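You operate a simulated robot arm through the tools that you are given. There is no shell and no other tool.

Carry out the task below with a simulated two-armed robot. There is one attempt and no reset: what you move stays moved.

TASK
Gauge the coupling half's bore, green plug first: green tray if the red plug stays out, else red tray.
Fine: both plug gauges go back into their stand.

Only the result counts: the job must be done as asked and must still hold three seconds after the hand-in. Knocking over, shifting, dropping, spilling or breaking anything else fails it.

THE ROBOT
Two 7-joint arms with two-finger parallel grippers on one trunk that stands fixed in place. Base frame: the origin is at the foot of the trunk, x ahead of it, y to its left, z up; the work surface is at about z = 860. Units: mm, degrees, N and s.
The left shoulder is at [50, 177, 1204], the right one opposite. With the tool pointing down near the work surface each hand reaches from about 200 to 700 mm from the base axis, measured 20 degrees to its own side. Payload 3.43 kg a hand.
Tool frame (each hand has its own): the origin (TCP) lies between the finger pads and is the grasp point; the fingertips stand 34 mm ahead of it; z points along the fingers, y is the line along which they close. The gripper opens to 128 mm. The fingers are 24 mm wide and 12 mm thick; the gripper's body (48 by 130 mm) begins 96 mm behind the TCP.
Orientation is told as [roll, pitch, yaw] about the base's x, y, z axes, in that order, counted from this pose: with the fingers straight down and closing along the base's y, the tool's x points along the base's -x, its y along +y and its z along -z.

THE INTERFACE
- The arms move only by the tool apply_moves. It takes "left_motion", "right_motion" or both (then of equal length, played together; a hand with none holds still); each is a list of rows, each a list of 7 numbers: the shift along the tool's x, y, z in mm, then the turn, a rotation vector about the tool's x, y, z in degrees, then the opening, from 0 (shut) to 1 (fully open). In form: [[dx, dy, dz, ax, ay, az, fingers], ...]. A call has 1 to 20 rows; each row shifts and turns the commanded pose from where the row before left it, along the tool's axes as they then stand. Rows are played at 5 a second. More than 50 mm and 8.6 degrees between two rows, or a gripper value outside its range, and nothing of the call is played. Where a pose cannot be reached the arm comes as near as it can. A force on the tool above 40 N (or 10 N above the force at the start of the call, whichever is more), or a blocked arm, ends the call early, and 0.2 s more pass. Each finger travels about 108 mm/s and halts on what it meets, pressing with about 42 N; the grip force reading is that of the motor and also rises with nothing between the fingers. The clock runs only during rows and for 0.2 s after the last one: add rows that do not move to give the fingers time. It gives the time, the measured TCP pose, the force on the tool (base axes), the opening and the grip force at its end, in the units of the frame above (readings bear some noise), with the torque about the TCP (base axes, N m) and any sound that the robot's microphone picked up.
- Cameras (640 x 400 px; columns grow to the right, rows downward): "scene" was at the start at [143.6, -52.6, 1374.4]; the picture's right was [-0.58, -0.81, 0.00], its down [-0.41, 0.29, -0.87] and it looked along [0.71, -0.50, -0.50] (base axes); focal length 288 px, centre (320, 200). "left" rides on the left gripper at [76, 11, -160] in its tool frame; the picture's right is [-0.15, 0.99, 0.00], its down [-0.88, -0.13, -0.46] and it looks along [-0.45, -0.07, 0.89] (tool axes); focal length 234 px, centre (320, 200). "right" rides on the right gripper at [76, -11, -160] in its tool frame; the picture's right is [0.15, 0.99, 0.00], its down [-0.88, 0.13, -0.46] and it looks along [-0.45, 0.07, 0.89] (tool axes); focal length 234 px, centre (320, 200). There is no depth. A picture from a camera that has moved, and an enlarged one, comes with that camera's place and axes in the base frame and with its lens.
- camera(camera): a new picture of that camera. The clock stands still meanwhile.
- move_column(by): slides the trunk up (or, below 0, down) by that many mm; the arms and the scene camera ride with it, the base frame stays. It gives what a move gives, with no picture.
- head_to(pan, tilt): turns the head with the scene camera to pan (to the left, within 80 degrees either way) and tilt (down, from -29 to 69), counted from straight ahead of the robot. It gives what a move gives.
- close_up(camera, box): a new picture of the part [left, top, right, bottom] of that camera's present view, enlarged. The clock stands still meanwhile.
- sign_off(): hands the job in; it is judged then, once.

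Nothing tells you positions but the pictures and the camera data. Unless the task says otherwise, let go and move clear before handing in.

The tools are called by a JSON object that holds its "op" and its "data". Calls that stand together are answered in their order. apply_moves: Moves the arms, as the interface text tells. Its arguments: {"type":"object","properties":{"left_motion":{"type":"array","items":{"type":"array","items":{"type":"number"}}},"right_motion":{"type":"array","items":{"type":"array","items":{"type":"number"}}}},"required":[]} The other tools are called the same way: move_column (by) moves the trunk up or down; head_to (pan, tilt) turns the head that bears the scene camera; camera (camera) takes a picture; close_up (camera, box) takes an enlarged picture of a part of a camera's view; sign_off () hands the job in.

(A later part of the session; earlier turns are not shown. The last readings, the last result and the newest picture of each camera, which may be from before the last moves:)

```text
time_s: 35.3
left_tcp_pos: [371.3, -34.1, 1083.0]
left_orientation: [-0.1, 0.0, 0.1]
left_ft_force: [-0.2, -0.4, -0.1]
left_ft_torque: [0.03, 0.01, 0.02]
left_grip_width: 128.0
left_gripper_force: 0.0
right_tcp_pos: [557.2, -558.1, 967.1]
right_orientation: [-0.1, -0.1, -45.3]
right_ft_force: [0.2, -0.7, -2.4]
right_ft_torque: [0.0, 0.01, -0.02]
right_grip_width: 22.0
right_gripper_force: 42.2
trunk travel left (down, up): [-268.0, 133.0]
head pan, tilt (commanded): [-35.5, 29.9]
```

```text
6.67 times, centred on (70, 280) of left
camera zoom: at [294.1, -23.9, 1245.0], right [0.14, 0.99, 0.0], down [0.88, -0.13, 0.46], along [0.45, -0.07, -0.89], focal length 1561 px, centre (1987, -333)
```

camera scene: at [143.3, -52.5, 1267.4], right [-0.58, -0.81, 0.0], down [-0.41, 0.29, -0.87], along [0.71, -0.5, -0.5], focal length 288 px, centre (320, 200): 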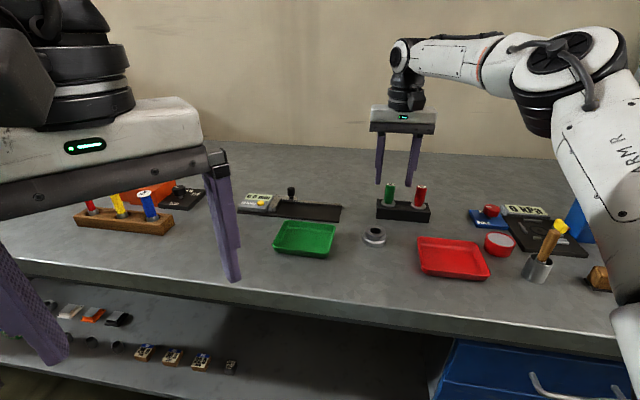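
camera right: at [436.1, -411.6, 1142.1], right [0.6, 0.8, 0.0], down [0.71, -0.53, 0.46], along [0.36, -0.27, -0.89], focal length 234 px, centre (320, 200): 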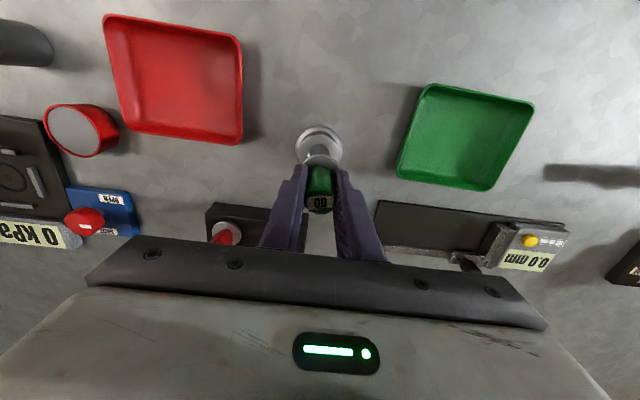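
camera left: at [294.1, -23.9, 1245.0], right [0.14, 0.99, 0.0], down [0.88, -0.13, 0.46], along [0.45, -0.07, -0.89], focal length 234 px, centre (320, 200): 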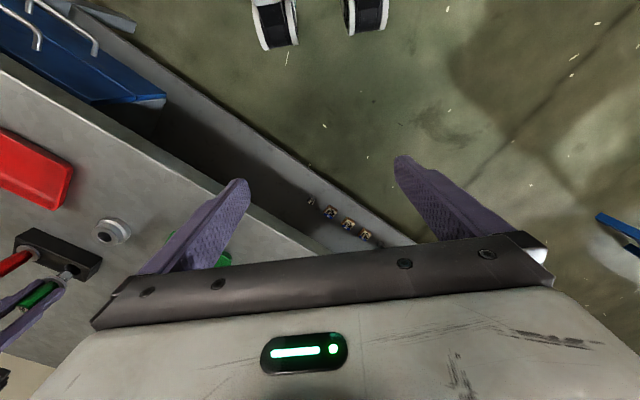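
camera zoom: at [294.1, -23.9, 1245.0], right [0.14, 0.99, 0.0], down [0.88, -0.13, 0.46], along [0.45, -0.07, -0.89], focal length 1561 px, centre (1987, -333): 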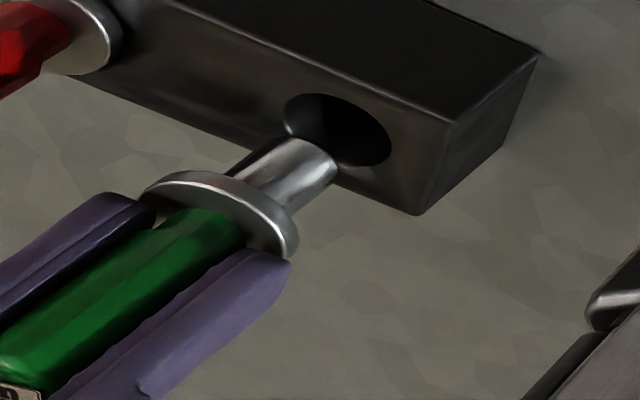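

The plug needs about 1.5 mm along the stand axis. I'll correct and lower it into the hole.

{"op": "apply_moves", "data": {"right_motion": [[0, -1.5, 4, 0, 0, 0, 0.0], [0, 0, 6, 0, 0, 0, 0.0], [0, 0, 6, 0, 0, 0, 0.0], [0, 0, 5, 0, 0, 0, 0.0]]}}

{"op": "close_up", "data": {"camera": "scene", "box": [374, 178, 404, 208]}}

{"op": "close_up", "data": {"camera": "left", "box": [30, 250, 110, 310]}}

```text
time_s: 36.3
left_tcp_pos: [371.3, -35.3, 1084.0]
left_orientation: [0.1, 0.0, 0.0]
left_ft_force: [-1.0, -0.7, -0.5]
left_ft_torque: [0.04, 0.0, 0.01]
left_grip_width: 128.0
left_gripper_force: 0.2
right_tcp_pos: [555.0, -558.8, 945.4]
right_orientation: [0.0, -0.1, -45.2]
right_ft_force: [0.0, -0.2, -1.0]
right_ft_torque: [-0.01, -0.01, -0.01]
right_grip_width: 21.8
right_gripper_force: 42.4
trunk travel left (down, up): [-268.0, 133.0]
head pan, tilt (commanded): [-35.5, 29.9]
```

```text
13.33 times, centred on (389, 193) of scene
camera zoom: at [143.7, -52.7, 1267.3], right [-0.58, -0.81, 0.0], down [-0.41, 0.29, -0.87], along [0.71, -0.5, -0.5], focal length 3833 px, centre (-600, 293)
```

zoom: 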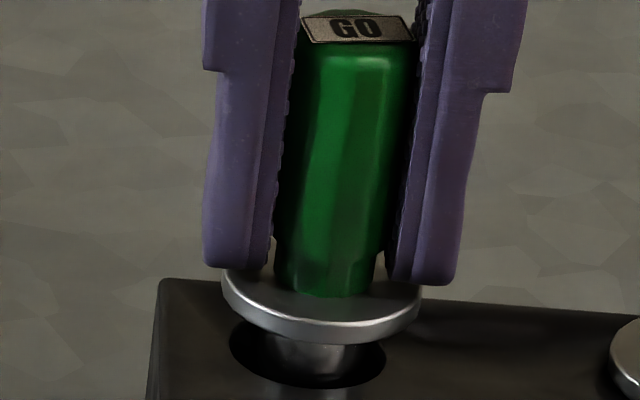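

```text
6.67 times, centred on (70, 280) of left
camera zoom: at [294.2, -24.3, 1245.0], right [0.14, 0.99, 0.0], down [0.88, -0.13, 0.46], along [0.45, -0.07, -0.89], focal length 1561 px, centre (1987, -333)
```

zoom: 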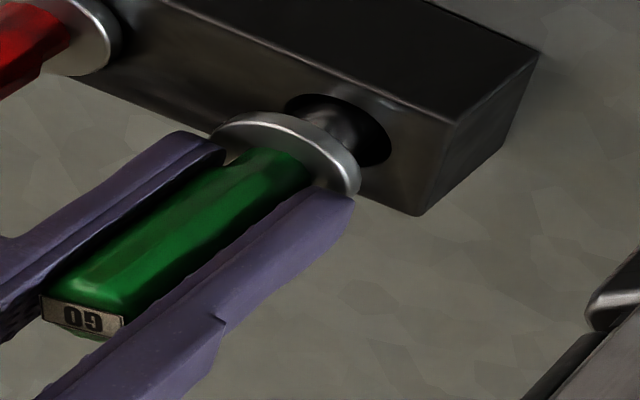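

The pin is entering the hole cleanly. I'm lowering until the collar rests on the stand.

{"op": "apply_moves", "data": {"right_motion": [[0, 0, 2.5, 0, 0, 0, 0.0], [0, 0, 2.5, 0, 0, 0, 0.0], [0, 0, 2, 0, 0, 0, 0.0], [0, 0, 1.5, 0, 0, 0, 0.0]]}}

{"op": "close_up", "data": {"camera": "scene", "box": [374, 178, 404, 208]}}

```text
time_s: 37.3
left_tcp_pos: [371.8, -35.7, 1083.7]
left_orientation: [0.0, 0.1, 0.1]
left_ft_force: [0.4, -0.6, 0.7]
left_ft_torque: [-0.01, 0.03, 0.0]
left_grip_width: 128.1
left_gripper_force: 0.0
right_tcp_pos: [555.2, -559.8, 936.2]
right_orientation: [0.0, 0.0, -45.3]
right_ft_force: [0.6, -0.7, -1.3]
right_ft_torque: [-0.04, -0.03, 0.0]
right_grip_width: 21.6
right_gripper_force: 41.7
trunk travel left (down, up): [-268.0, 133.0]
head pan, tilt (commanded): [-35.5, 29.9]
```

```text
13.33 times, centred on (389, 193) of scene
camera zoom: at [143.7, -52.7, 1267.3], right [-0.58, -0.81, 0.0], down [-0.41, 0.29, -0.87], along [0.71, -0.5, -0.5], focal length 3833 px, centre (-600, 293)
```

zoom: 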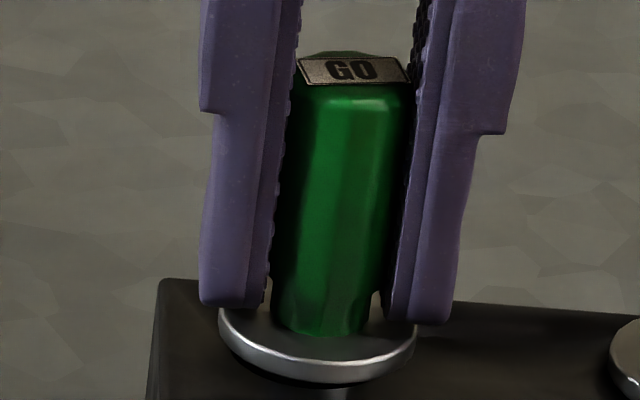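

{"op": "apply_moves", "data": {"right_motion": [[0, 0, 1.5, 0, 0, 0, 0.0], [0, 0, 1.0, 0, 0, 0, 0.0], [0, 0, 1.0, 0, 0, 0, 0.0]]}}

{"op": "close_up", "data": {"camera": "scene", "box": [374, 178, 404, 208]}}

```text
time_s: 38.1
left_tcp_pos: [371.3, -34.4, 1082.4]
left_orientation: [0.0, 0.0, 0.1]
left_ft_force: [-0.9, 0.7, 0.5]
left_ft_torque: [-0.01, 0.02, -0.03]
left_grip_width: 128.0
left_gripper_force: 0.0
right_tcp_pos: [554.5, -559.3, 934.0]
right_orientation: [0.0, 0.0, -45.4]
right_ft_force: [0.2, 0.2, -1.1]
right_ft_torque: [-0.02, 0.0, -0.02]
right_grip_width: 21.8
right_gripper_force: 41.9
trunk travel left (down, up): [-268.0, 133.0]
head pan, tilt (commanded): [-35.5, 29.9]
```

```text
13.33 times, centred on (389, 193) of scene
camera zoom: at [143.7, -52.7, 1267.3], right [-0.58, -0.81, 0.0], down [-0.41, 0.29, -0.87], along [0.71, -0.5, -0.5], focal length 3833 px, centre (-600, 293)
```

zoom: 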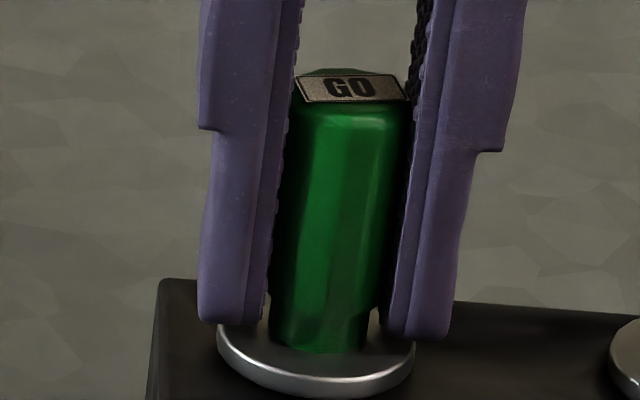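

The collar is nearly resting on the stand. One more mm, then release.

{"op": "apply_moves", "data": {"right_motion": [[0, 0, 1.0, 0, 0, 0, 0.0], [0, 0, 0, 0, 0, 0, 0.0], [0, 0, 0, 0, 0, 0, 0.2], [0, 0, 0, 0, 0, 0, 0.3], [0, 0, 0, 0, 0, 0, 0.4], [0, 0, 0, 0, 0, 0, 0.4]]}}

{"op": "close_up", "data": {"camera": "scene", "box": [370, 170, 430, 220]}}

{"op": "close_up", "data": {"camera": "right", "box": [240, 120, 400, 220]}}

```text
time_s: 39.5
left_tcp_pos: [370.9, -34.8, 1083.6]
left_orientation: [0.1, 0.0, 0.2]
left_ft_force: [-1.1, 0.4, 0.4]
left_ft_torque: [0.01, -0.01, -0.01]
left_grip_width: 128.2
left_gripper_force: 0.1
right_tcp_pos: [555.9, -559.2, 932.2]
right_orientation: [0.0, 0.0, -45.3]
right_ft_force: [0.7, -0.7, 0.1]
right_ft_torque: [-0.05, -0.02, -0.01]
right_grip_width: 51.3
right_gripper_force: 0.1
trunk travel left (down, up): [-268.0, 133.0]
head pan, tilt (commanded): [-35.5, 29.9]
```

```text
8.00 times, centred on (400, 195) of scene
camera zoom: at [143.6, -52.6, 1267.4], right [-0.58, -0.81, 0.0], down [-0.41, 0.29, -0.87], along [0.71, -0.5, -0.5], focal length 2300 px, centre (-320, 240)
```

zoom: 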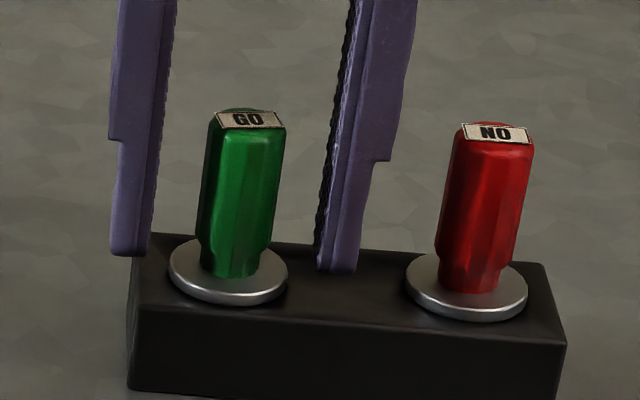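

```text
4.00 times, centred on (320, 170) of right
camera zoom: at [494.0, -513.2, 1092.0], right [0.6, 0.8, 0.0], down [0.71, -0.53, 0.46], along [0.36, -0.27, -0.89], focal length 937 px, centre (320, 320)
```

zoom: 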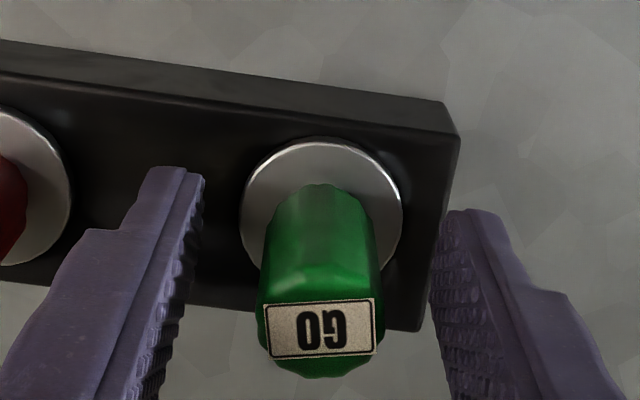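

The green plug is back and seated in its stand. Next I raise the hand and shift over to the red NO plug.

{"op": "apply_moves", "data": {"right_motion": [[2, 0, -12, 0, 0, 0, 0.42], [3, 0, -14, 0, 0, 0, 0.42], [4, 0, -18, 0, 0, 0, 0.42], [3, 0, -20, 0, 0, 0, 0.42], [0, -18.5, 0, 0, 0, 0, 0.42], [0, -18.5, 0, 0, 0, 0, 0.42], [0, -18.5, 0, 0, 0, 0, 0.42], [0, -18.4, 0, 0, 0, 0, 0.42], [0, 0, 0, 0, 0, 0, 0.42]]}}

{"op": "close_up", "data": {"camera": "scene", "box": [350, 120, 450, 220]}}

{"op": "close_up", "data": {"camera": "right", "box": [240, 120, 400, 220]}}

```text
time_s: 41.5
left_tcp_pos: [371.4, -34.6, 1082.6]
left_orientation: [0.0, 0.0, 0.1]
left_ft_force: [0.8, -0.5, -0.3]
left_ft_torque: [-0.03, 0.02, -0.02]
left_grip_width: 128.1
left_gripper_force: 0.1
right_tcp_pos: [494.6, -602.7, 996.5]
right_orientation: [0.0, 0.0, -45.3]
right_ft_force: [0.9, -0.3, 0.7]
right_ft_torque: [-0.01, 0.03, 0.02]
right_grip_width: 53.9
right_gripper_force: 0.1
trunk travel left (down, up): [-268.0, 133.0]
head pan, tilt (commanded): [-35.5, 29.9]
```

```text
4.00 times, centred on (400, 170) of scene
camera zoom: at [143.6, -52.6, 1267.3], right [-0.58, -0.81, 0.0], down [-0.41, 0.29, -0.87], along [0.71, -0.5, -0.5], focal length 1150 px, centre (0, 320)
```

zoom: 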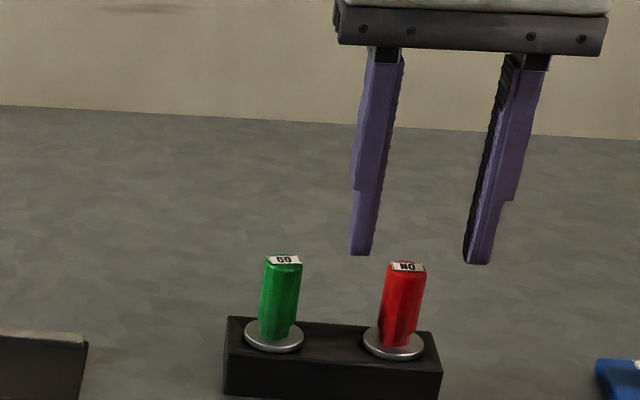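

```text
4.00 times, centred on (320, 170) of right
camera zoom: at [433.5, -556.6, 1155.1], right [0.6, 0.8, 0.0], down [0.71, -0.53, 0.46], along [0.36, -0.27, -0.89], focal length 937 px, centre (320, 320)
```

zoom: 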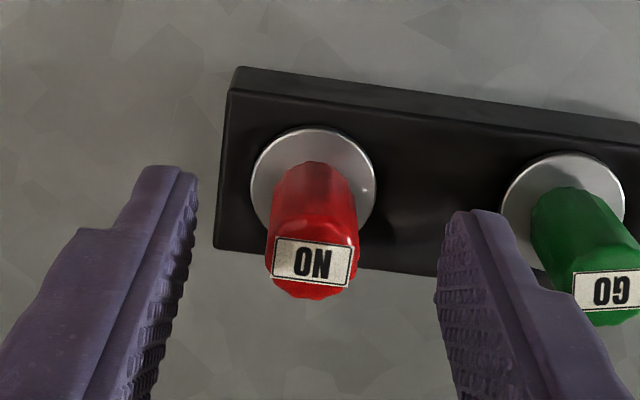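

The red plug is about 15 mm further out. I'll extend while descending, then check.

{"op": "apply_moves", "data": {"right_motion": [[-3, 0.5, 12, 0, 0, 0, 0.42], [-4, 0.4, 12, 0, 0, 0, 0.42], [-4, 0, 12, 0, 0, 0, 0.42], [-4, 0, 8, 0, 0, 0, 0.42], [0, 0, 0, 0, 0, 0, 0.42]]}}

{"op": "close_up", "data": {"camera": "scene", "box": [350, 120, 450, 220]}}

{"op": "close_up", "data": {"camera": "right", "box": [240, 120, 400, 220]}}

```text
time_s: 42.7
left_tcp_pos: [370.6, -35.6, 1083.6]
left_orientation: [0.0, 0.0, 0.1]
left_ft_force: [-1.0, -0.2, -0.6]
left_ft_torque: [-0.01, 0.03, -0.01]
left_grip_width: 128.1
left_gripper_force: 0.1
right_tcp_pos: [505.8, -613.1, 952.4]
right_orientation: [0.1, 0.0, -45.4]
right_ft_force: [-0.8, -0.2, 0.0]
right_ft_torque: [-0.01, 0.0, 0.03]
right_grip_width: 53.7
right_gripper_force: 0.0
trunk travel left (down, up): [-268.0, 133.0]
head pan, tilt (commanded): [-35.5, 29.9]
```

```text
4.00 times, centred on (400, 170) of scene
camera zoom: at [143.6, -52.6, 1267.4], right [-0.58, -0.81, 0.0], down [-0.41, 0.29, -0.87], along [0.71, -0.5, -0.5], focal length 1150 px, centre (0, 320)
```

zoom: 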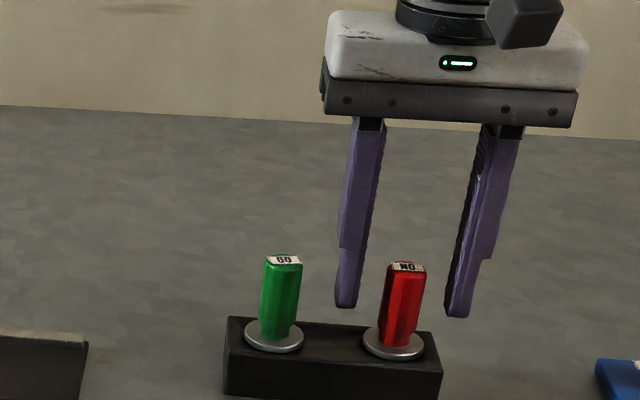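

```text
4.00 times, centred on (320, 170) of right
camera zoom: at [444.1, -566.8, 1111.6], right [0.6, 0.8, 0.0], down [0.71, -0.53, 0.46], along [0.36, -0.27, -0.89], focal length 937 px, centre (320, 320)
```

zoom: 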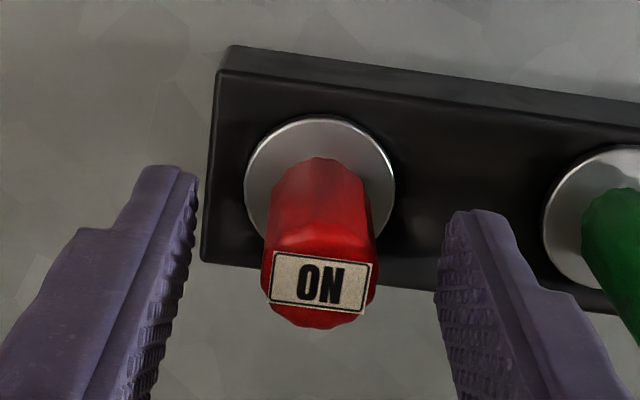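

The red handle is centred between the fingers. Descending and gripping it.

{"op": "apply_moves", "data": {"right_motion": [[0, 0, 8, 0, 0, 0, 0.42], [0, 0, 8, 0, 0, 0, 0.42], [0, 0, 4.5, 0, 0, 0, 0.42], [0, 0, 0, 0, 0, 0, 0.3], [0, 0, 0, 0, 0, 0, 0.2], [0, 0, 0, 0, 0, 0, 0.17], [0, 0, 0, 0, 0, 0, 0.0], [0, 0, 0, 0, 0, 0, 0.0]]}}

{"op": "close_up", "data": {"camera": "scene", "box": [370, 150, 450, 220]}}

{"op": "close_up", "data": {"camera": "right", "box": [240, 120, 400, 220]}}

```text
time_s: 44.5
left_tcp_pos: [371.4, -36.2, 1083.6]
left_orientation: [0.0, 0.0, 0.0]
left_ft_force: [0.2, 0.0, -0.1]
left_ft_torque: [-0.01, -0.05, 0.02]
left_grip_width: 128.0
left_gripper_force: 0.0
right_tcp_pos: [504.8, -613.3, 931.6]
right_orientation: [0.1, -0.1, -45.4]
right_ft_force: [-0.8, 0.6, 0.8]
right_ft_torque: [-0.06, 0.01, 0.02]
right_grip_width: 22.1
right_gripper_force: 41.9
trunk travel left (down, up): [-268.0, 133.0]
head pan, tilt (commanded): [-35.5, 29.9]
```

```text
5.71 times, centred on (410, 185) of scene
camera zoom: at [143.6, -52.6, 1267.3], right [-0.58, -0.81, 0.0], down [-0.41, 0.29, -0.87], along [0.71, -0.5, -0.5], focal length 1643 px, centre (-194, 286)
```

zoom: 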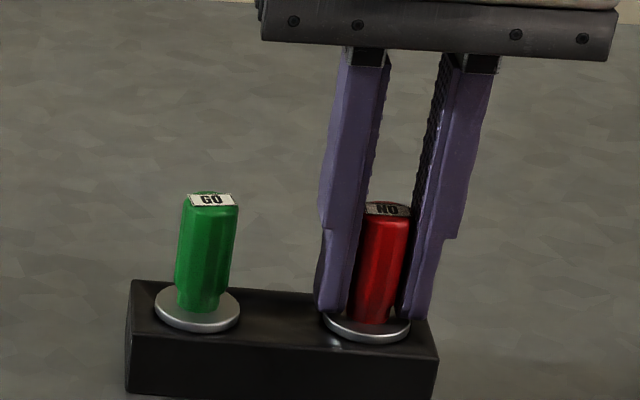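

```text
4.00 times, centred on (320, 170) of right
camera zoom: at [444.2, -566.7, 1091.5], right [0.6, 0.8, 0.0], down [0.71, -0.54, 0.46], along [0.36, -0.27, -0.89], focal length 937 px, centre (320, 320)
```

zoom: 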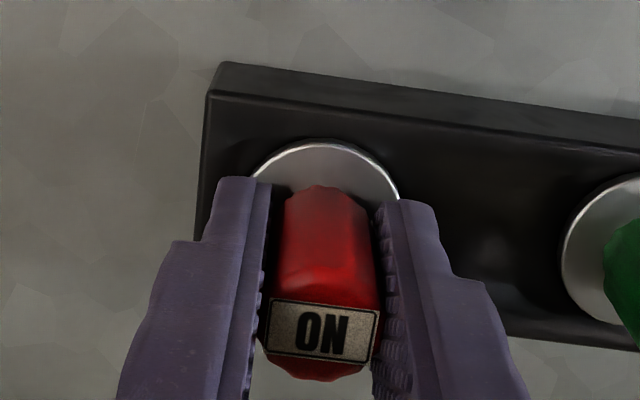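

Red is gripped without disturbing the stand. I'll lift it, back away from the stand and move to near the ring.

{"op": "apply_moves", "data": {"right_motion": [[0, 0, -6, 0, 0, 0, 0.0], [0, 0, -10, 0, 0, 0, 0.0], [2, 0, -14, 0, 0, 0, 0.0], [3, 0, -14, 0, 0, 0, 0.0], [5, 0, -10, 0, 0, 0, 0.0], [25, 0, 0, 0, 0, 0, 0.0], [25, 15, 0, 0, 0, 0, 0.0], [5, 30, 0, 0, 0, 0, 0.0], [0, 30, 0, 0, 0, 0, 0.0], [0, 28.8, 0, 0, 0, 0, 0.0], [0, 0, 0, 0, 0, 0, 0.0]]}}

{"op": "camera", "data": {"camera": "right"}}

{"op": "close_up", "data": {"camera": "scene", "box": [330, 140, 450, 260]}}

```text
time_s: 46.9
left_tcp_pos: [371.1, -35.2, 1082.6]
left_orientation: [0.0, 0.1, 0.1]
left_ft_force: [-0.4, -0.1, 0.4]
left_ft_torque: [-0.01, -0.04, 0.0]
left_grip_width: 127.8
left_gripper_force: 0.0
right_tcp_pos: [533.7, -493.3, 985.7]
right_orientation: [0.0, -0.1, -45.3]
right_ft_force: [-0.9, -0.8, -0.7]
right_ft_torque: [-0.03, 0.0, -0.04]
right_grip_width: 21.9
right_gripper_force: 41.6
trunk travel left (down, up): [-268.0, 133.0]
head pan, tilt (commanded): [-35.5, 29.9]
```

```text
taken
camera right: at [472.9, -446.5, 1144.7], right [0.6, 0.8, 0.0], down [0.71, -0.53, 0.46], along [0.36, -0.27, -0.89], focal length 234 px, centre (320, 200)
```

right: 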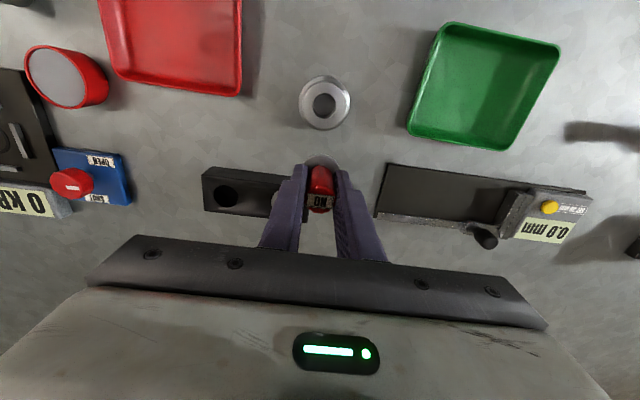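

```text
3.33 times, centred on (390, 200) of scene
camera zoom: at [143.7, -52.7, 1267.3], right [-0.58, -0.81, 0.0], down [-0.41, 0.29, -0.87], along [0.71, -0.5, -0.5], focal length 958 px, centre (87, 200)
```

zoom: 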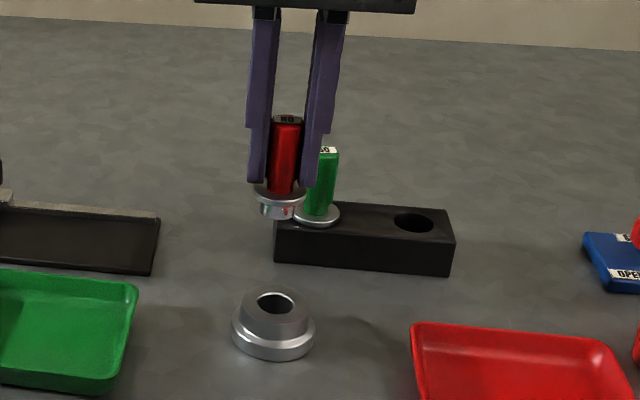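

Red is in hand and has a shorter pin. I'll zoom in to measure the pin and the bore position again.

{"op": "close_up", "data": {"camera": "right", "box": [288, 75, 368, 125]}}

{"op": "close_up", "data": {"camera": "scene", "box": [362, 186, 392, 206]}}

{"op": "close_up", "data": {"camera": "scene", "box": [355, 220, 395, 250]}}

{"op": "close_up", "data": {"camera": "right", "box": [280, 140, 360, 220]}}

```text
8.00 times, centred on (328, 100) of right
camera zoom: at [472.9, -446.5, 1144.7], right [0.6, 0.8, 0.0], down [0.71, -0.53, 0.46], along [0.36, -0.27, -0.89], focal length 1873 px, centre (256, 1000)
```

zoom: 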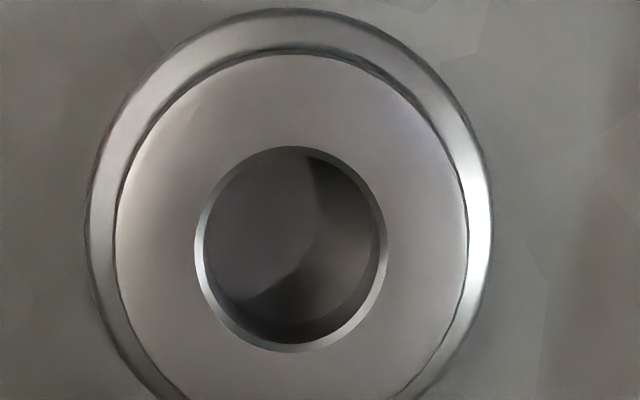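

```text
16.00 times, centred on (377, 196) of scene
camera zoom: at [143.7, -52.7, 1267.3], right [-0.58, -0.81, 0.0], down [-0.41, 0.29, -0.87], along [0.71, -0.5, -0.5], focal length 4599 px, centre (-592, 264)
```

zoom: 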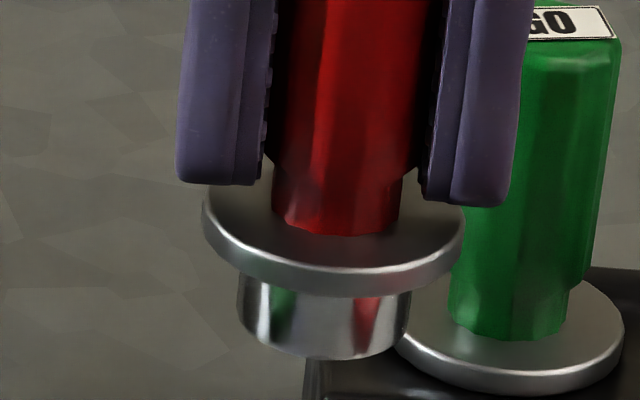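

```text
13.33 times, centred on (375, 235) of scene
camera zoom: at [143.7, -52.7, 1267.3], right [-0.58, -0.81, 0.0], down [-0.41, 0.29, -0.87], along [0.71, -0.5, -0.5], focal length 3833 px, centre (-413, -267)
```

zoom: 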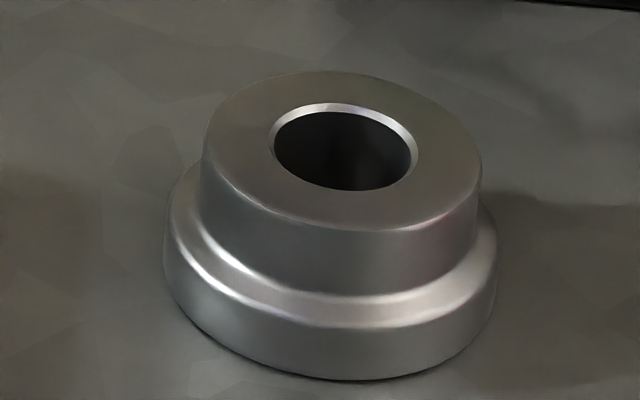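

```text
5.00 times, centred on (320, 180) of right
camera zoom: at [472.9, -446.5, 1144.7], right [0.6, 0.8, 0.0], down [0.71, -0.53, 0.46], along [0.36, -0.27, -0.89], focal length 1171 px, centre (320, 300)
```

zoom: 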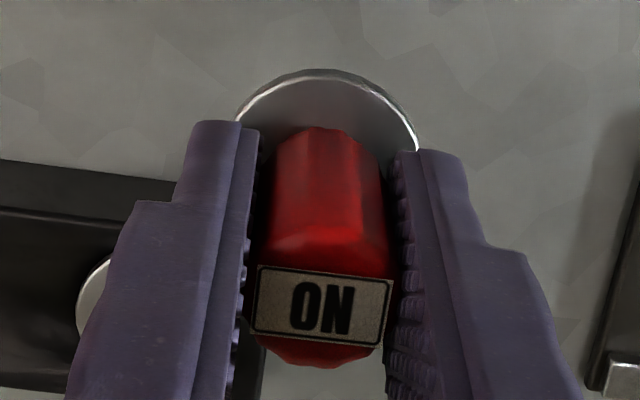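

The red pin measures about 25 mm against a bore of about 22.5 mm, so I expect it to stay out, but I'll test it physically. The ring also moved about 3 mm during the first test, so I'm aiming at its new position.

{"op": "apply_moves", "data": {"right_motion": [[17.1, -1.1, 0, 0, 0, 0, 0.0], [17.1, -1.1, 0, 0, 0, 0, 0.0], [17.2, -1.2, 5, 0, 0, 0, 0.0], [0, 0, 10, 0, 0, 0, 0.0], [0, 0, 10, 0, 0, 0, 0.0], [0, 0, 0, 0, 0, 0, 0.0]]}}

{"op": "close_up", "data": {"camera": "scene", "box": [360, 212, 390, 232]}}

{"op": "close_up", "data": {"camera": "left", "box": [83, 218, 123, 243]}}

{"op": "close_up", "data": {"camera": "right", "box": [290, 130, 350, 170]}}

```text
time_s: 48.3
left_tcp_pos: [371.5, -36.1, 1082.9]
left_orientation: [0.0, 0.0, 0.1]
left_ft_force: [0.0, -0.7, 0.1]
left_ft_torque: [0.0, 0.01, -0.01]
left_grip_width: 127.8
left_gripper_force: 0.1
right_tcp_pos: [494.3, -460.6, 960.9]
right_orientation: [0.1, -0.1, -45.4]
right_ft_force: [0.3, 0.7, -1.1]
right_ft_torque: [0.01, 0.0, -0.02]
right_grip_width: 22.0
right_gripper_force: 42.6
trunk travel left (down, up): [-268.0, 133.0]
head pan, tilt (commanded): [-35.5, 29.9]
```

```text
16.00 times, centred on (375, 222) of scene
camera zoom: at [143.6, -52.7, 1267.3], right [-0.58, -0.81, 0.0], down [-0.41, 0.29, -0.87], along [0.71, -0.5, -0.5], focal length 4599 px, centre (-560, -152)
```

zoom: 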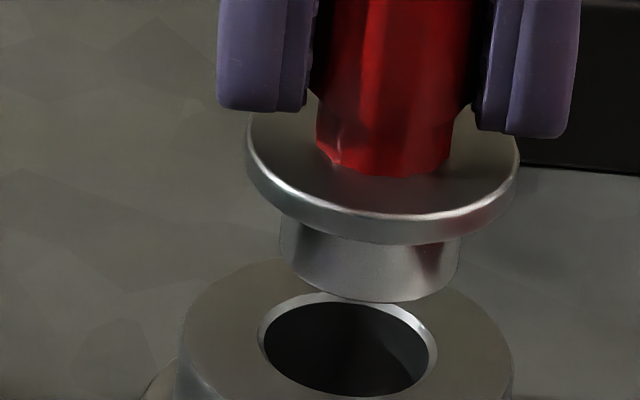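

```text
16.00 times, centred on (103, 230) of left
camera zoom: at [294.1, -24.2, 1245.0], right [0.14, 0.99, 0.0], down [0.88, -0.13, 0.46], along [0.45, -0.07, -0.89], focal length 3747 px, centre (3792, -288)
```

zoom: 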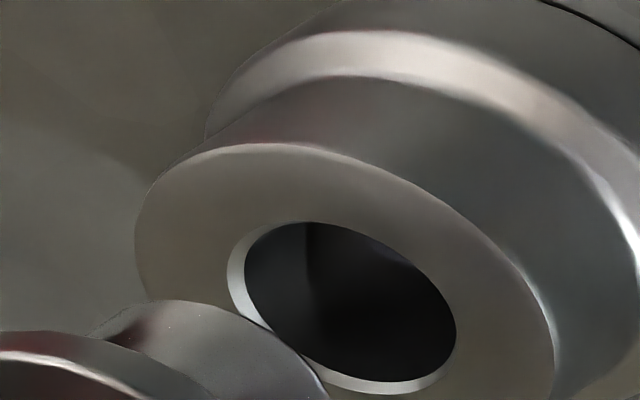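

```text
10.00 times, centred on (320, 150) of right
camera zoom: at [433.7, -413.6, 1120.2], right [0.6, 0.8, 0.0], down [0.71, -0.54, 0.46], along [0.36, -0.27, -0.89], focal length 2342 px, centre (320, 700)
```

zoom: 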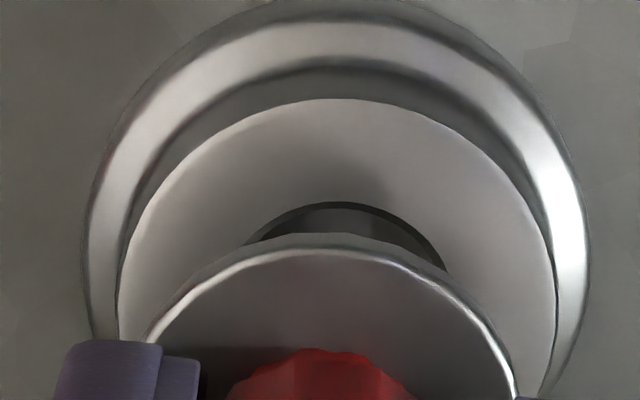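

The plug needs about 1.6 mm sideways correction. I'll apply it and lower toward the chamfer.

{"op": "apply_moves", "data": {"right_motion": [[0.5, 1.6, 2, 0, 0, 0, 0.0], [0, 0, 3, 0, 0, 0, 0.0], [0, 0, 3, 0, 0, 0, 0.0], [0, 0, 1, 0, 0, 0, 0.0]]}}

{"op": "close_up", "data": {"camera": "scene", "box": [360, 212, 390, 232]}}

{"op": "close_up", "data": {"camera": "left", "box": [83, 218, 123, 243]}}

```text
time_s: 49.3
left_tcp_pos: [369.8, -35.2, 1082.7]
left_orientation: [0.0, 0.1, 0.1]
left_ft_force: [-0.3, -0.5, 0.0]
left_ft_torque: [-0.01, 0.02, 0.0]
left_grip_width: 128.0
left_gripper_force: 0.1
right_tcp_pos: [496.2, -456.6, 951.6]
right_orientation: [0.0, 0.0, -45.3]
right_ft_force: [0.6, -0.5, -1.4]
right_ft_torque: [0.0, -0.01, 0.01]
right_grip_width: 22.0
right_gripper_force: 41.9
trunk travel left (down, up): [-268.0, 133.0]
head pan, tilt (commanded): [-35.5, 29.9]
```

```text
16.00 times, centred on (375, 222) of scene
camera zoom: at [143.7, -52.7, 1267.3], right [-0.58, -0.81, 0.0], down [-0.41, 0.29, -0.87], along [0.71, -0.5, -0.5], focal length 4599 px, centre (-560, -152)
```

zoom: 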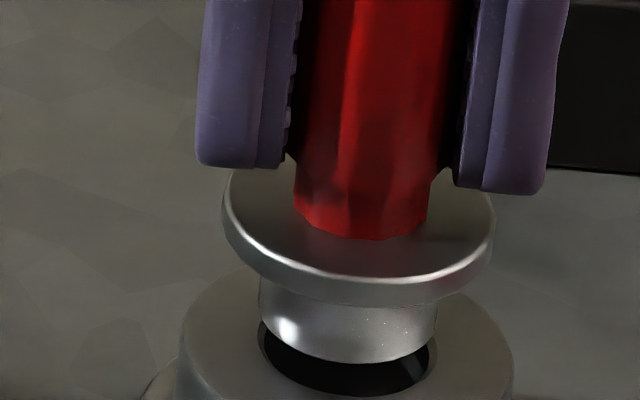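

```text
16.00 times, centred on (103, 230) of left
camera zoom: at [294.1, -24.2, 1245.0], right [0.14, 0.99, 0.0], down [0.88, -0.13, 0.46], along [0.45, -0.07, -0.89], focal length 3747 px, centre (3792, -288)
```

zoom: 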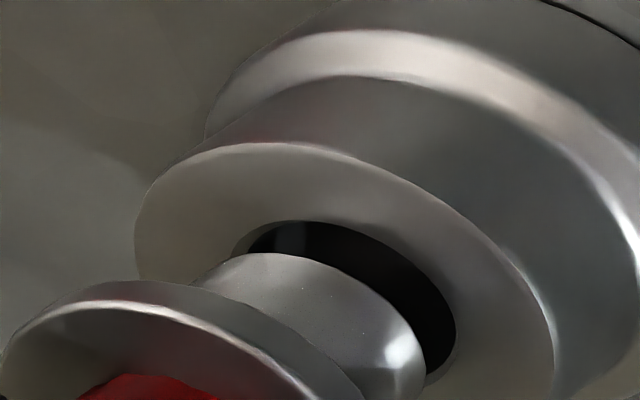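

The pin is centred about 5 mm above the rim. Lowering in 1 mm steps to test whether red enters.

{"op": "apply_moves", "data": {"right_motion": [[0, -0.3, 1, 0, 0, 0, 0.0], [0, 0, 1, 0, 0, 0, 0.0], [0, 0, 1, 0, 0, 0, 0.0], [0, 0, 1, 0, 0, 0, 0.0], [0, 0, 0.8, 0, 0, 0, 0.0]]}}

{"op": "close_up", "data": {"camera": "scene", "box": [360, 212, 390, 232]}}

{"op": "close_up", "data": {"camera": "left", "box": [83, 218, 123, 243]}}

```text
time_s: 50.5
left_tcp_pos: [370.6, -35.6, 1083.3]
left_orientation: [0.0, 0.1, 0.1]
left_ft_force: [-0.9, -0.3, 0.5]
left_ft_torque: [-0.01, -0.03, -0.04]
left_grip_width: 128.0
left_gripper_force: 0.0
right_tcp_pos: [495.3, -459.2, 948.9]
right_orientation: [0.0, -0.1, -45.2]
right_ft_force: [-0.1, -0.8, 1.1]
right_ft_torque: [0.03, -0.07, -0.03]
right_grip_width: 22.2
right_gripper_force: 41.8
trunk travel left (down, up): [-268.0, 133.0]
head pan, tilt (commanded): [-35.5, 29.9]
```

```text
16.00 times, centred on (375, 222) of scene
camera zoom: at [143.4, -52.5, 1267.5], right [-0.58, -0.81, 0.0], down [-0.41, 0.29, -0.87], along [0.71, -0.5, -0.5], focal length 4599 px, centre (-560, -152)
```

zoom: 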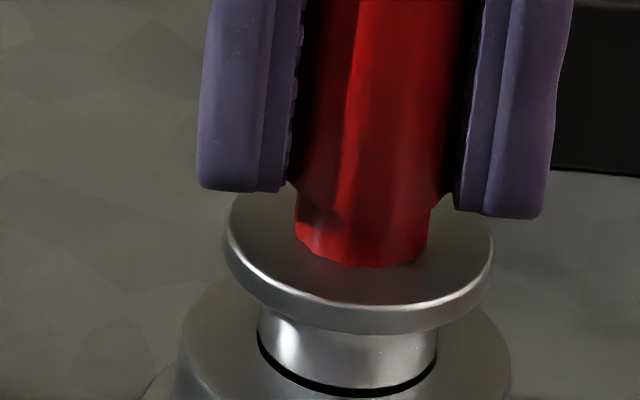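

```text
16.00 times, centred on (103, 230) of left
camera zoom: at [293.8, -24.0, 1245.2], right [0.14, 0.99, 0.0], down [0.88, -0.13, 0.46], along [0.45, -0.07, -0.89], focal length 3747 px, centre (3792, -288)
```

zoom: 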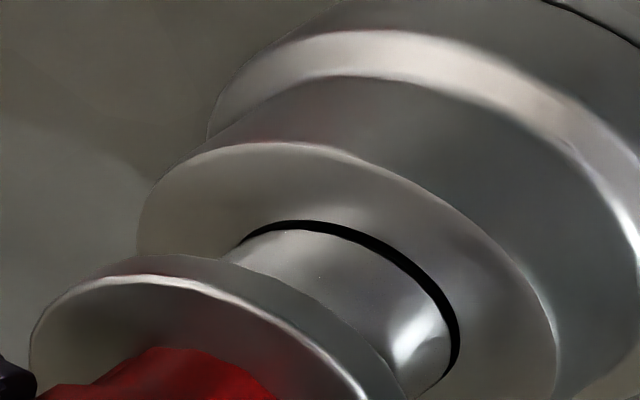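

Contact has started, with the pin sitting on the chamfer. I'll press moderately to confirm it does not enter.

{"op": "apply_moves", "data": {"right_motion": [[0, 0, 0.8, 0, 0, 0, 0.0], [0, 0, 0.7, 0, 0, 0, 0.0], [0, 0, 0, 0, 0, 0, 0.0]]}}

{"op": "close_up", "data": {"camera": "scene", "box": [360, 212, 390, 232]}}

{"op": "close_up", "data": {"camera": "left", "box": [83, 218, 123, 243]}}

```text
time_s: 51.3
left_tcp_pos: [371.0, -34.8, 1084.5]
left_orientation: [-0.1, -0.1, 0.0]
left_ft_force: [0.1, 0.2, -0.6]
left_ft_torque: [0.01, -0.02, -0.02]
left_grip_width: 128.0
left_gripper_force: 0.0
right_tcp_pos: [494.8, -458.7, 947.3]
right_orientation: [0.0, 0.0, -45.3]
right_ft_force: [-0.3, -2.5, 10.6]
right_ft_torque: [-0.39, 0.13, -0.03]
right_grip_width: 21.9
right_gripper_force: 42.0
trunk travel left (down, up): [-268.0, 133.0]
head pan, tilt (commanded): [-35.5, 29.9]
```

```text
16.00 times, centred on (375, 222) of scene
camera zoom: at [142.8, -52.1, 1267.6], right [-0.58, -0.81, 0.0], down [-0.41, 0.29, -0.87], along [0.71, -0.5, -0.5], focal length 4599 px, centre (-560, -152)
```

zoom: 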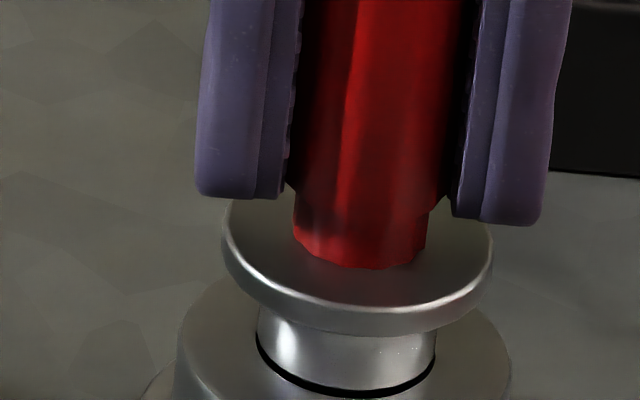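

```text
16.00 times, centred on (103, 230) of left
camera zoom: at [293.3, -23.6, 1245.4], right [0.14, 0.99, 0.0], down [0.88, -0.13, 0.46], along [0.45, -0.07, -0.89], focal length 3747 px, centre (3792, -288)
```

zoom: 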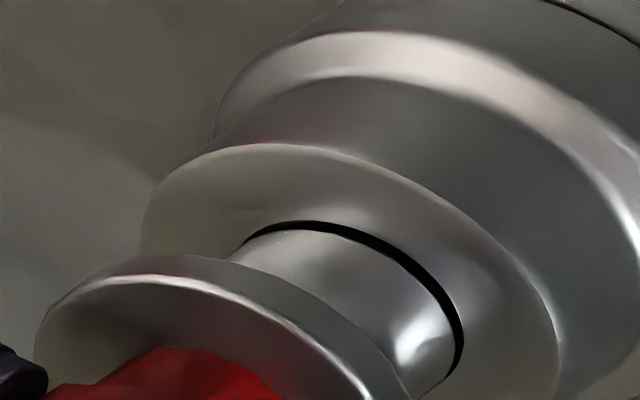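

Red holds at 10 N without sinking. I'll do a small wiggle under light pressure to rule out simple misalignment.

{"op": "apply_moves", "data": {"right_motion": [[0, 0.7, 0, 0, 0, 0, 0.0], [0.7, 0, 0, 0, 0, 0, 0.0], [0, -1.4, 0, 0, 0, 0, 0.0], [-1.4, 0, 0, 0, 0, 0, 0.0], [0, 0.7, 0, 0, 0, 0, 0.0], [0.7, 0, 0, 0, 0, 0, 0.0]]}}

{"op": "close_up", "data": {"camera": "scene", "box": [360, 212, 390, 232]}}

{"op": "close_up", "data": {"camera": "right", "box": [280, 120, 360, 170]}}

```text
time_s: 52.7
left_tcp_pos: [371.5, -34.6, 1083.6]
left_orientation: [-0.1, 0.0, 0.1]
left_ft_force: [0.4, 0.3, 0.7]
left_ft_torque: [-0.03, -0.02, 0.0]
left_grip_width: 128.1
left_gripper_force: 0.0
right_tcp_pos: [494.0, -457.4, 944.7]
right_orientation: [-0.1, 0.1, -45.3]
right_ft_force: [0.3, 3.7, 3.4]
right_ft_torque: [0.24, -0.12, -0.03]
right_grip_width: 21.8
right_gripper_force: 41.8
trunk travel left (down, up): [-268.0, 133.0]
head pan, tilt (commanded): [-35.5, 29.9]
```

```text
16.00 times, centred on (375, 222) of scene
camera zoom: at [143.3, -52.1, 1267.4], right [-0.58, -0.81, 0.0], down [-0.41, 0.29, -0.87], along [0.71, -0.5, -0.5], focal length 4599 px, centre (-560, -152)
```

zoom: 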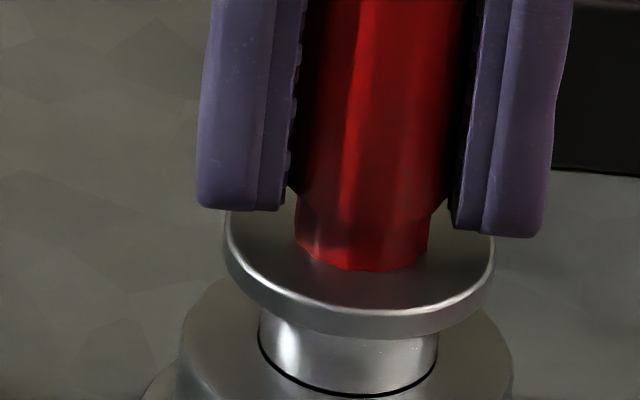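

```text
8.00 times, centred on (320, 145) of right
camera zoom: at [434.0, -411.6, 1105.1], right [0.6, 0.8, 0.0], down [0.71, -0.53, 0.45], along [0.36, -0.27, -0.89], focal length 1873 px, centre (320, 640)
```

zoom: 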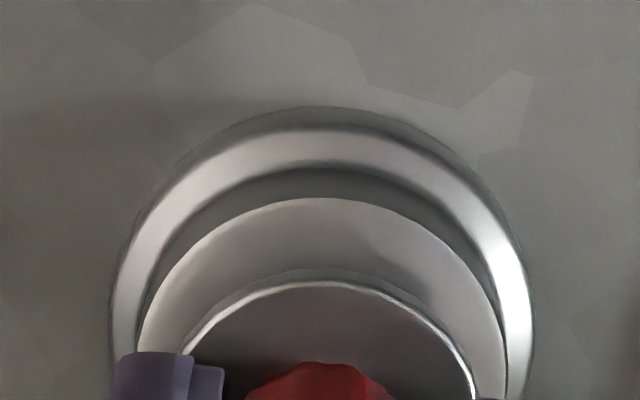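

{"op": "apply_moves", "data": {"right_motion": [[0, 0, 0.7, 0, 0, 0, 0.0], [0, 0, 0.7, 0, 0, 0, 0.0], [0, 0, 0, 0, 0, 0, 0.0]]}}

{"op": "close_up", "data": {"camera": "scene", "box": [360, 212, 390, 232]}}

{"op": "close_up", "data": {"camera": "left", "box": [83, 218, 123, 243]}}

```text
time_s: 53.5
left_tcp_pos: [371.2, -34.2, 1083.1]
left_orientation: [-0.1, 0.0, 0.2]
left_ft_force: [0.3, 0.9, 0.2]
left_ft_torque: [-0.02, 0.01, -0.01]
left_grip_width: 128.0
left_gripper_force: 0.1
right_tcp_pos: [494.9, -457.4, 945.2]
right_orientation: [0.1, 0.0, -45.4]
right_ft_force: [-3.4, 2.5, 4.7]
right_ft_torque: [-0.03, 0.3, -0.01]
right_grip_width: 21.8
right_gripper_force: 42.0
trunk travel left (down, up): [-268.0, 133.0]
head pan, tilt (commanded): [-35.5, 29.9]
```

```text
16.00 times, centred on (375, 222) of scene
camera zoom: at [142.9, -52.0, 1267.5], right [-0.58, -0.81, 0.0], down [-0.41, 0.29, -0.87], along [0.71, -0.5, -0.5], focal length 4599 px, centre (-560, -152)
```

zoom: 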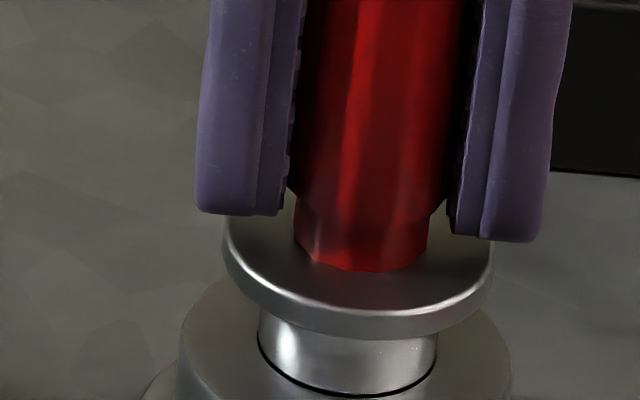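

```text
16.00 times, centred on (103, 230) of left
camera zoom: at [293.4, -23.5, 1245.3], right [0.14, 0.99, 0.0], down [0.88, -0.13, 0.46], along [0.45, -0.07, -0.89], focal length 3747 px, centre (3792, -288)
```

zoom: 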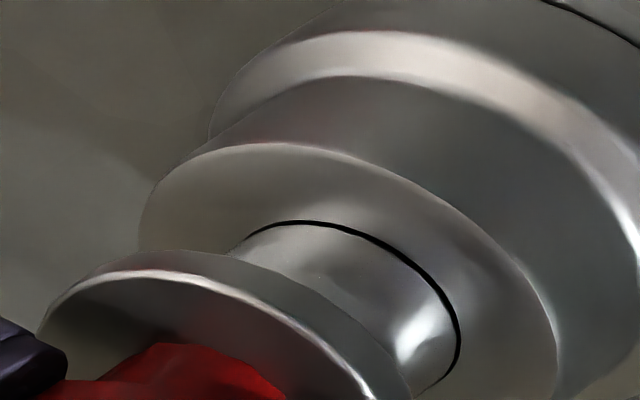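

Red rests on the chamfer and will not enter, so the part passes and goes to the green tray. First I lift red out and carry it back to the stand.

{"op": "apply_moves", "data": {"right_motion": [[0, 0, -3, 0, 0, 0, 0.0], [0, 0, -8, 0, 0, 0, 0.0], [0, 0, -13, 0, 0, 0, 0.0], [0, 0, -16, 0, 0, 0, 0.0], [-10, -25, -3, 0, 0, 0, 0.0], [-20, -30, 0, 0, 0, 0, 0.0], [-20, -30, 0, 0, 0, 0, 0.0], [-24, -17.2, 0, 0, 0, 0, 0.0], [-20, 0, 0, 0, 0, 0, 0.0], [-12, 0, 0, 0, 0, 0, 0.0]]}}

{"op": "camera", "data": {"camera": "right"}}

{"op": "close_up", "data": {"camera": "scene", "box": [350, 140, 450, 250]}}

```text
time_s: 55.7
left_tcp_pos: [371.7, -36.4, 1083.2]
left_orientation: [0.0, -0.1, 0.1]
left_ft_force: [-0.2, -0.1, -0.4]
left_ft_torque: [0.0, 0.02, -0.05]
left_grip_width: 128.1
left_gripper_force: 0.0
right_tcp_pos: [498.7, -605.4, 986.2]
right_orientation: [0.0, 0.1, -45.3]
right_ft_force: [-1.3, -0.7, -0.4]
right_ft_torque: [0.01, 0.03, 0.0]
right_grip_width: 21.6
right_gripper_force: 42.3
trunk travel left (down, up): [-268.0, 133.0]
head pan, tilt (commanded): [-35.5, 29.9]
```

```text
taken
camera right: at [437.0, -559.1, 1146.0], right [0.6, 0.8, 0.0], down [0.71, -0.53, 0.45], along [0.36, -0.27, -0.89], focal length 234 px, centre (320, 200)
```

right: 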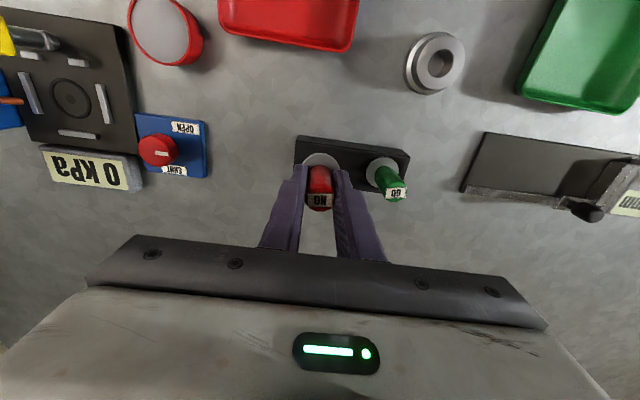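

```text
3.64 times, centred on (400, 195) of scene
camera zoom: at [143.8, -52.8, 1267.3], right [-0.58, -0.81, 0.0], down [-0.41, 0.29, -0.87], along [0.71, -0.5, -0.5], focal length 1045 px, centre (29, 218)
```

zoom: 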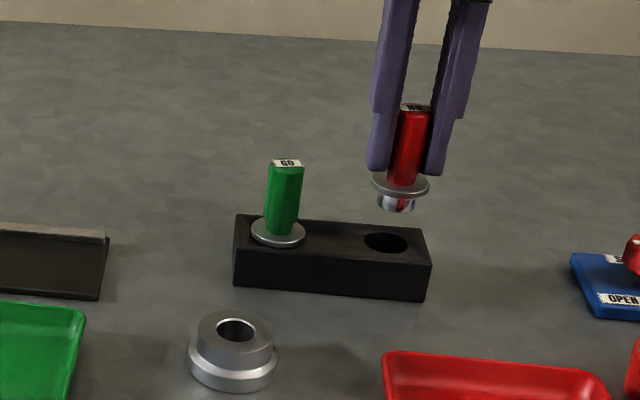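

The ring stayed in place. Now the last bit outward and down to just above the red plug's hole.

{"op": "apply_moves", "data": {"right_motion": [[-5, 0, 6, 0, 0, 0, 0.0], [-5, 0, 8, 0, 0, 0, 0.0]]}}

{"op": "close_up", "data": {"camera": "scene", "box": [400, 178, 430, 208]}}

{"op": "close_up", "data": {"camera": "right", "box": [290, 140, 350, 180]}}

{"op": "camera", "data": {"camera": "left"}}

```text
time_s: 56.3
left_tcp_pos: [370.9, -34.5, 1083.9]
left_orientation: [0.0, 0.0, 0.1]
left_ft_force: [-0.1, 0.0, -0.4]
left_ft_torque: [0.0, -0.03, -0.02]
left_grip_width: 128.1
left_gripper_force: 0.1
right_tcp_pos: [504.5, -612.9, 972.8]
right_orientation: [0.1, 0.0, -45.2]
right_ft_force: [-0.1, 0.4, -1.8]
right_ft_torque: [-0.05, 0.01, 0.02]
right_grip_width: 21.4
right_gripper_force: 42.4
trunk travel left (down, up): [-268.0, 133.0]
head pan, tilt (commanded): [-35.5, 29.9]
```

```text
13.33 times, centred on (415, 193) of scene
camera zoom: at [143.8, -52.8, 1267.3], right [-0.58, -0.81, 0.0], down [-0.41, 0.29, -0.87], along [0.71, -0.5, -0.5], focal length 3833 px, centre (-947, 293)
```

zoom: 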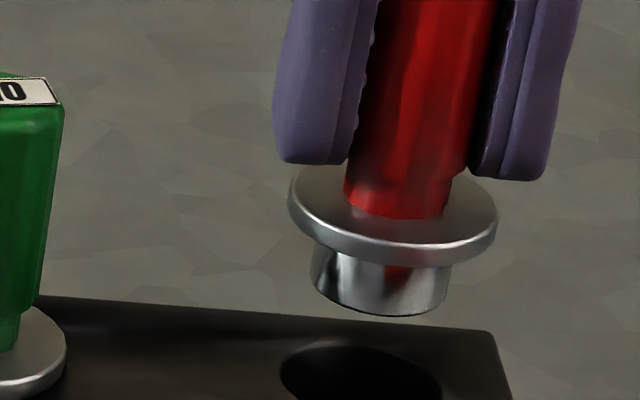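

```text
10.00 times, centred on (320, 160) of right
camera zoom: at [444.1, -566.4, 1132.1], right [0.6, 0.8, 0.0], down [0.71, -0.53, 0.46], along [0.36, -0.27, -0.89], focal length 2342 px, centre (320, 600)
```

zoom: 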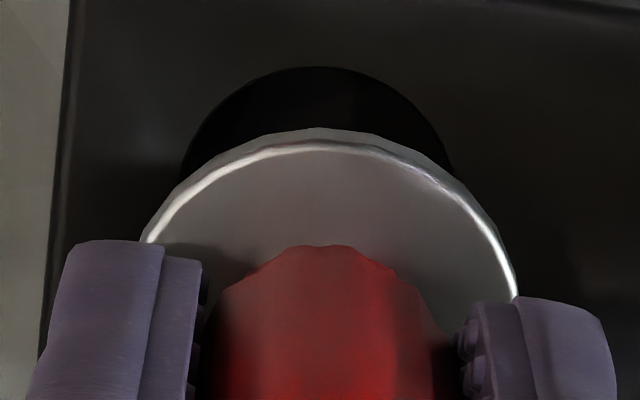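

```text
taken
camera left: at [294.3, -24.3, 1245.0], right [0.14, 0.99, 0.0], down [0.88, -0.13, 0.46], along [0.45, -0.07, -0.89], focal length 234 px, centre (320, 200)
```

left: 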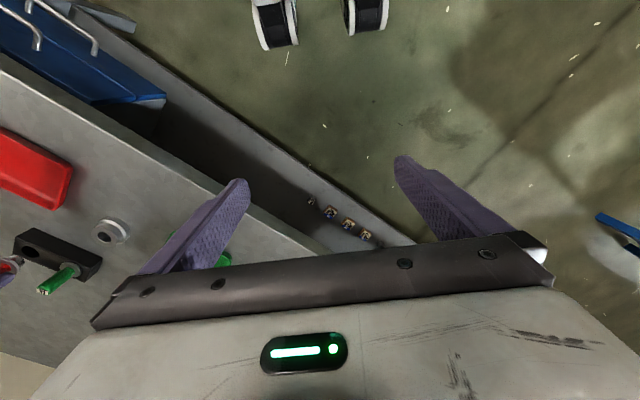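

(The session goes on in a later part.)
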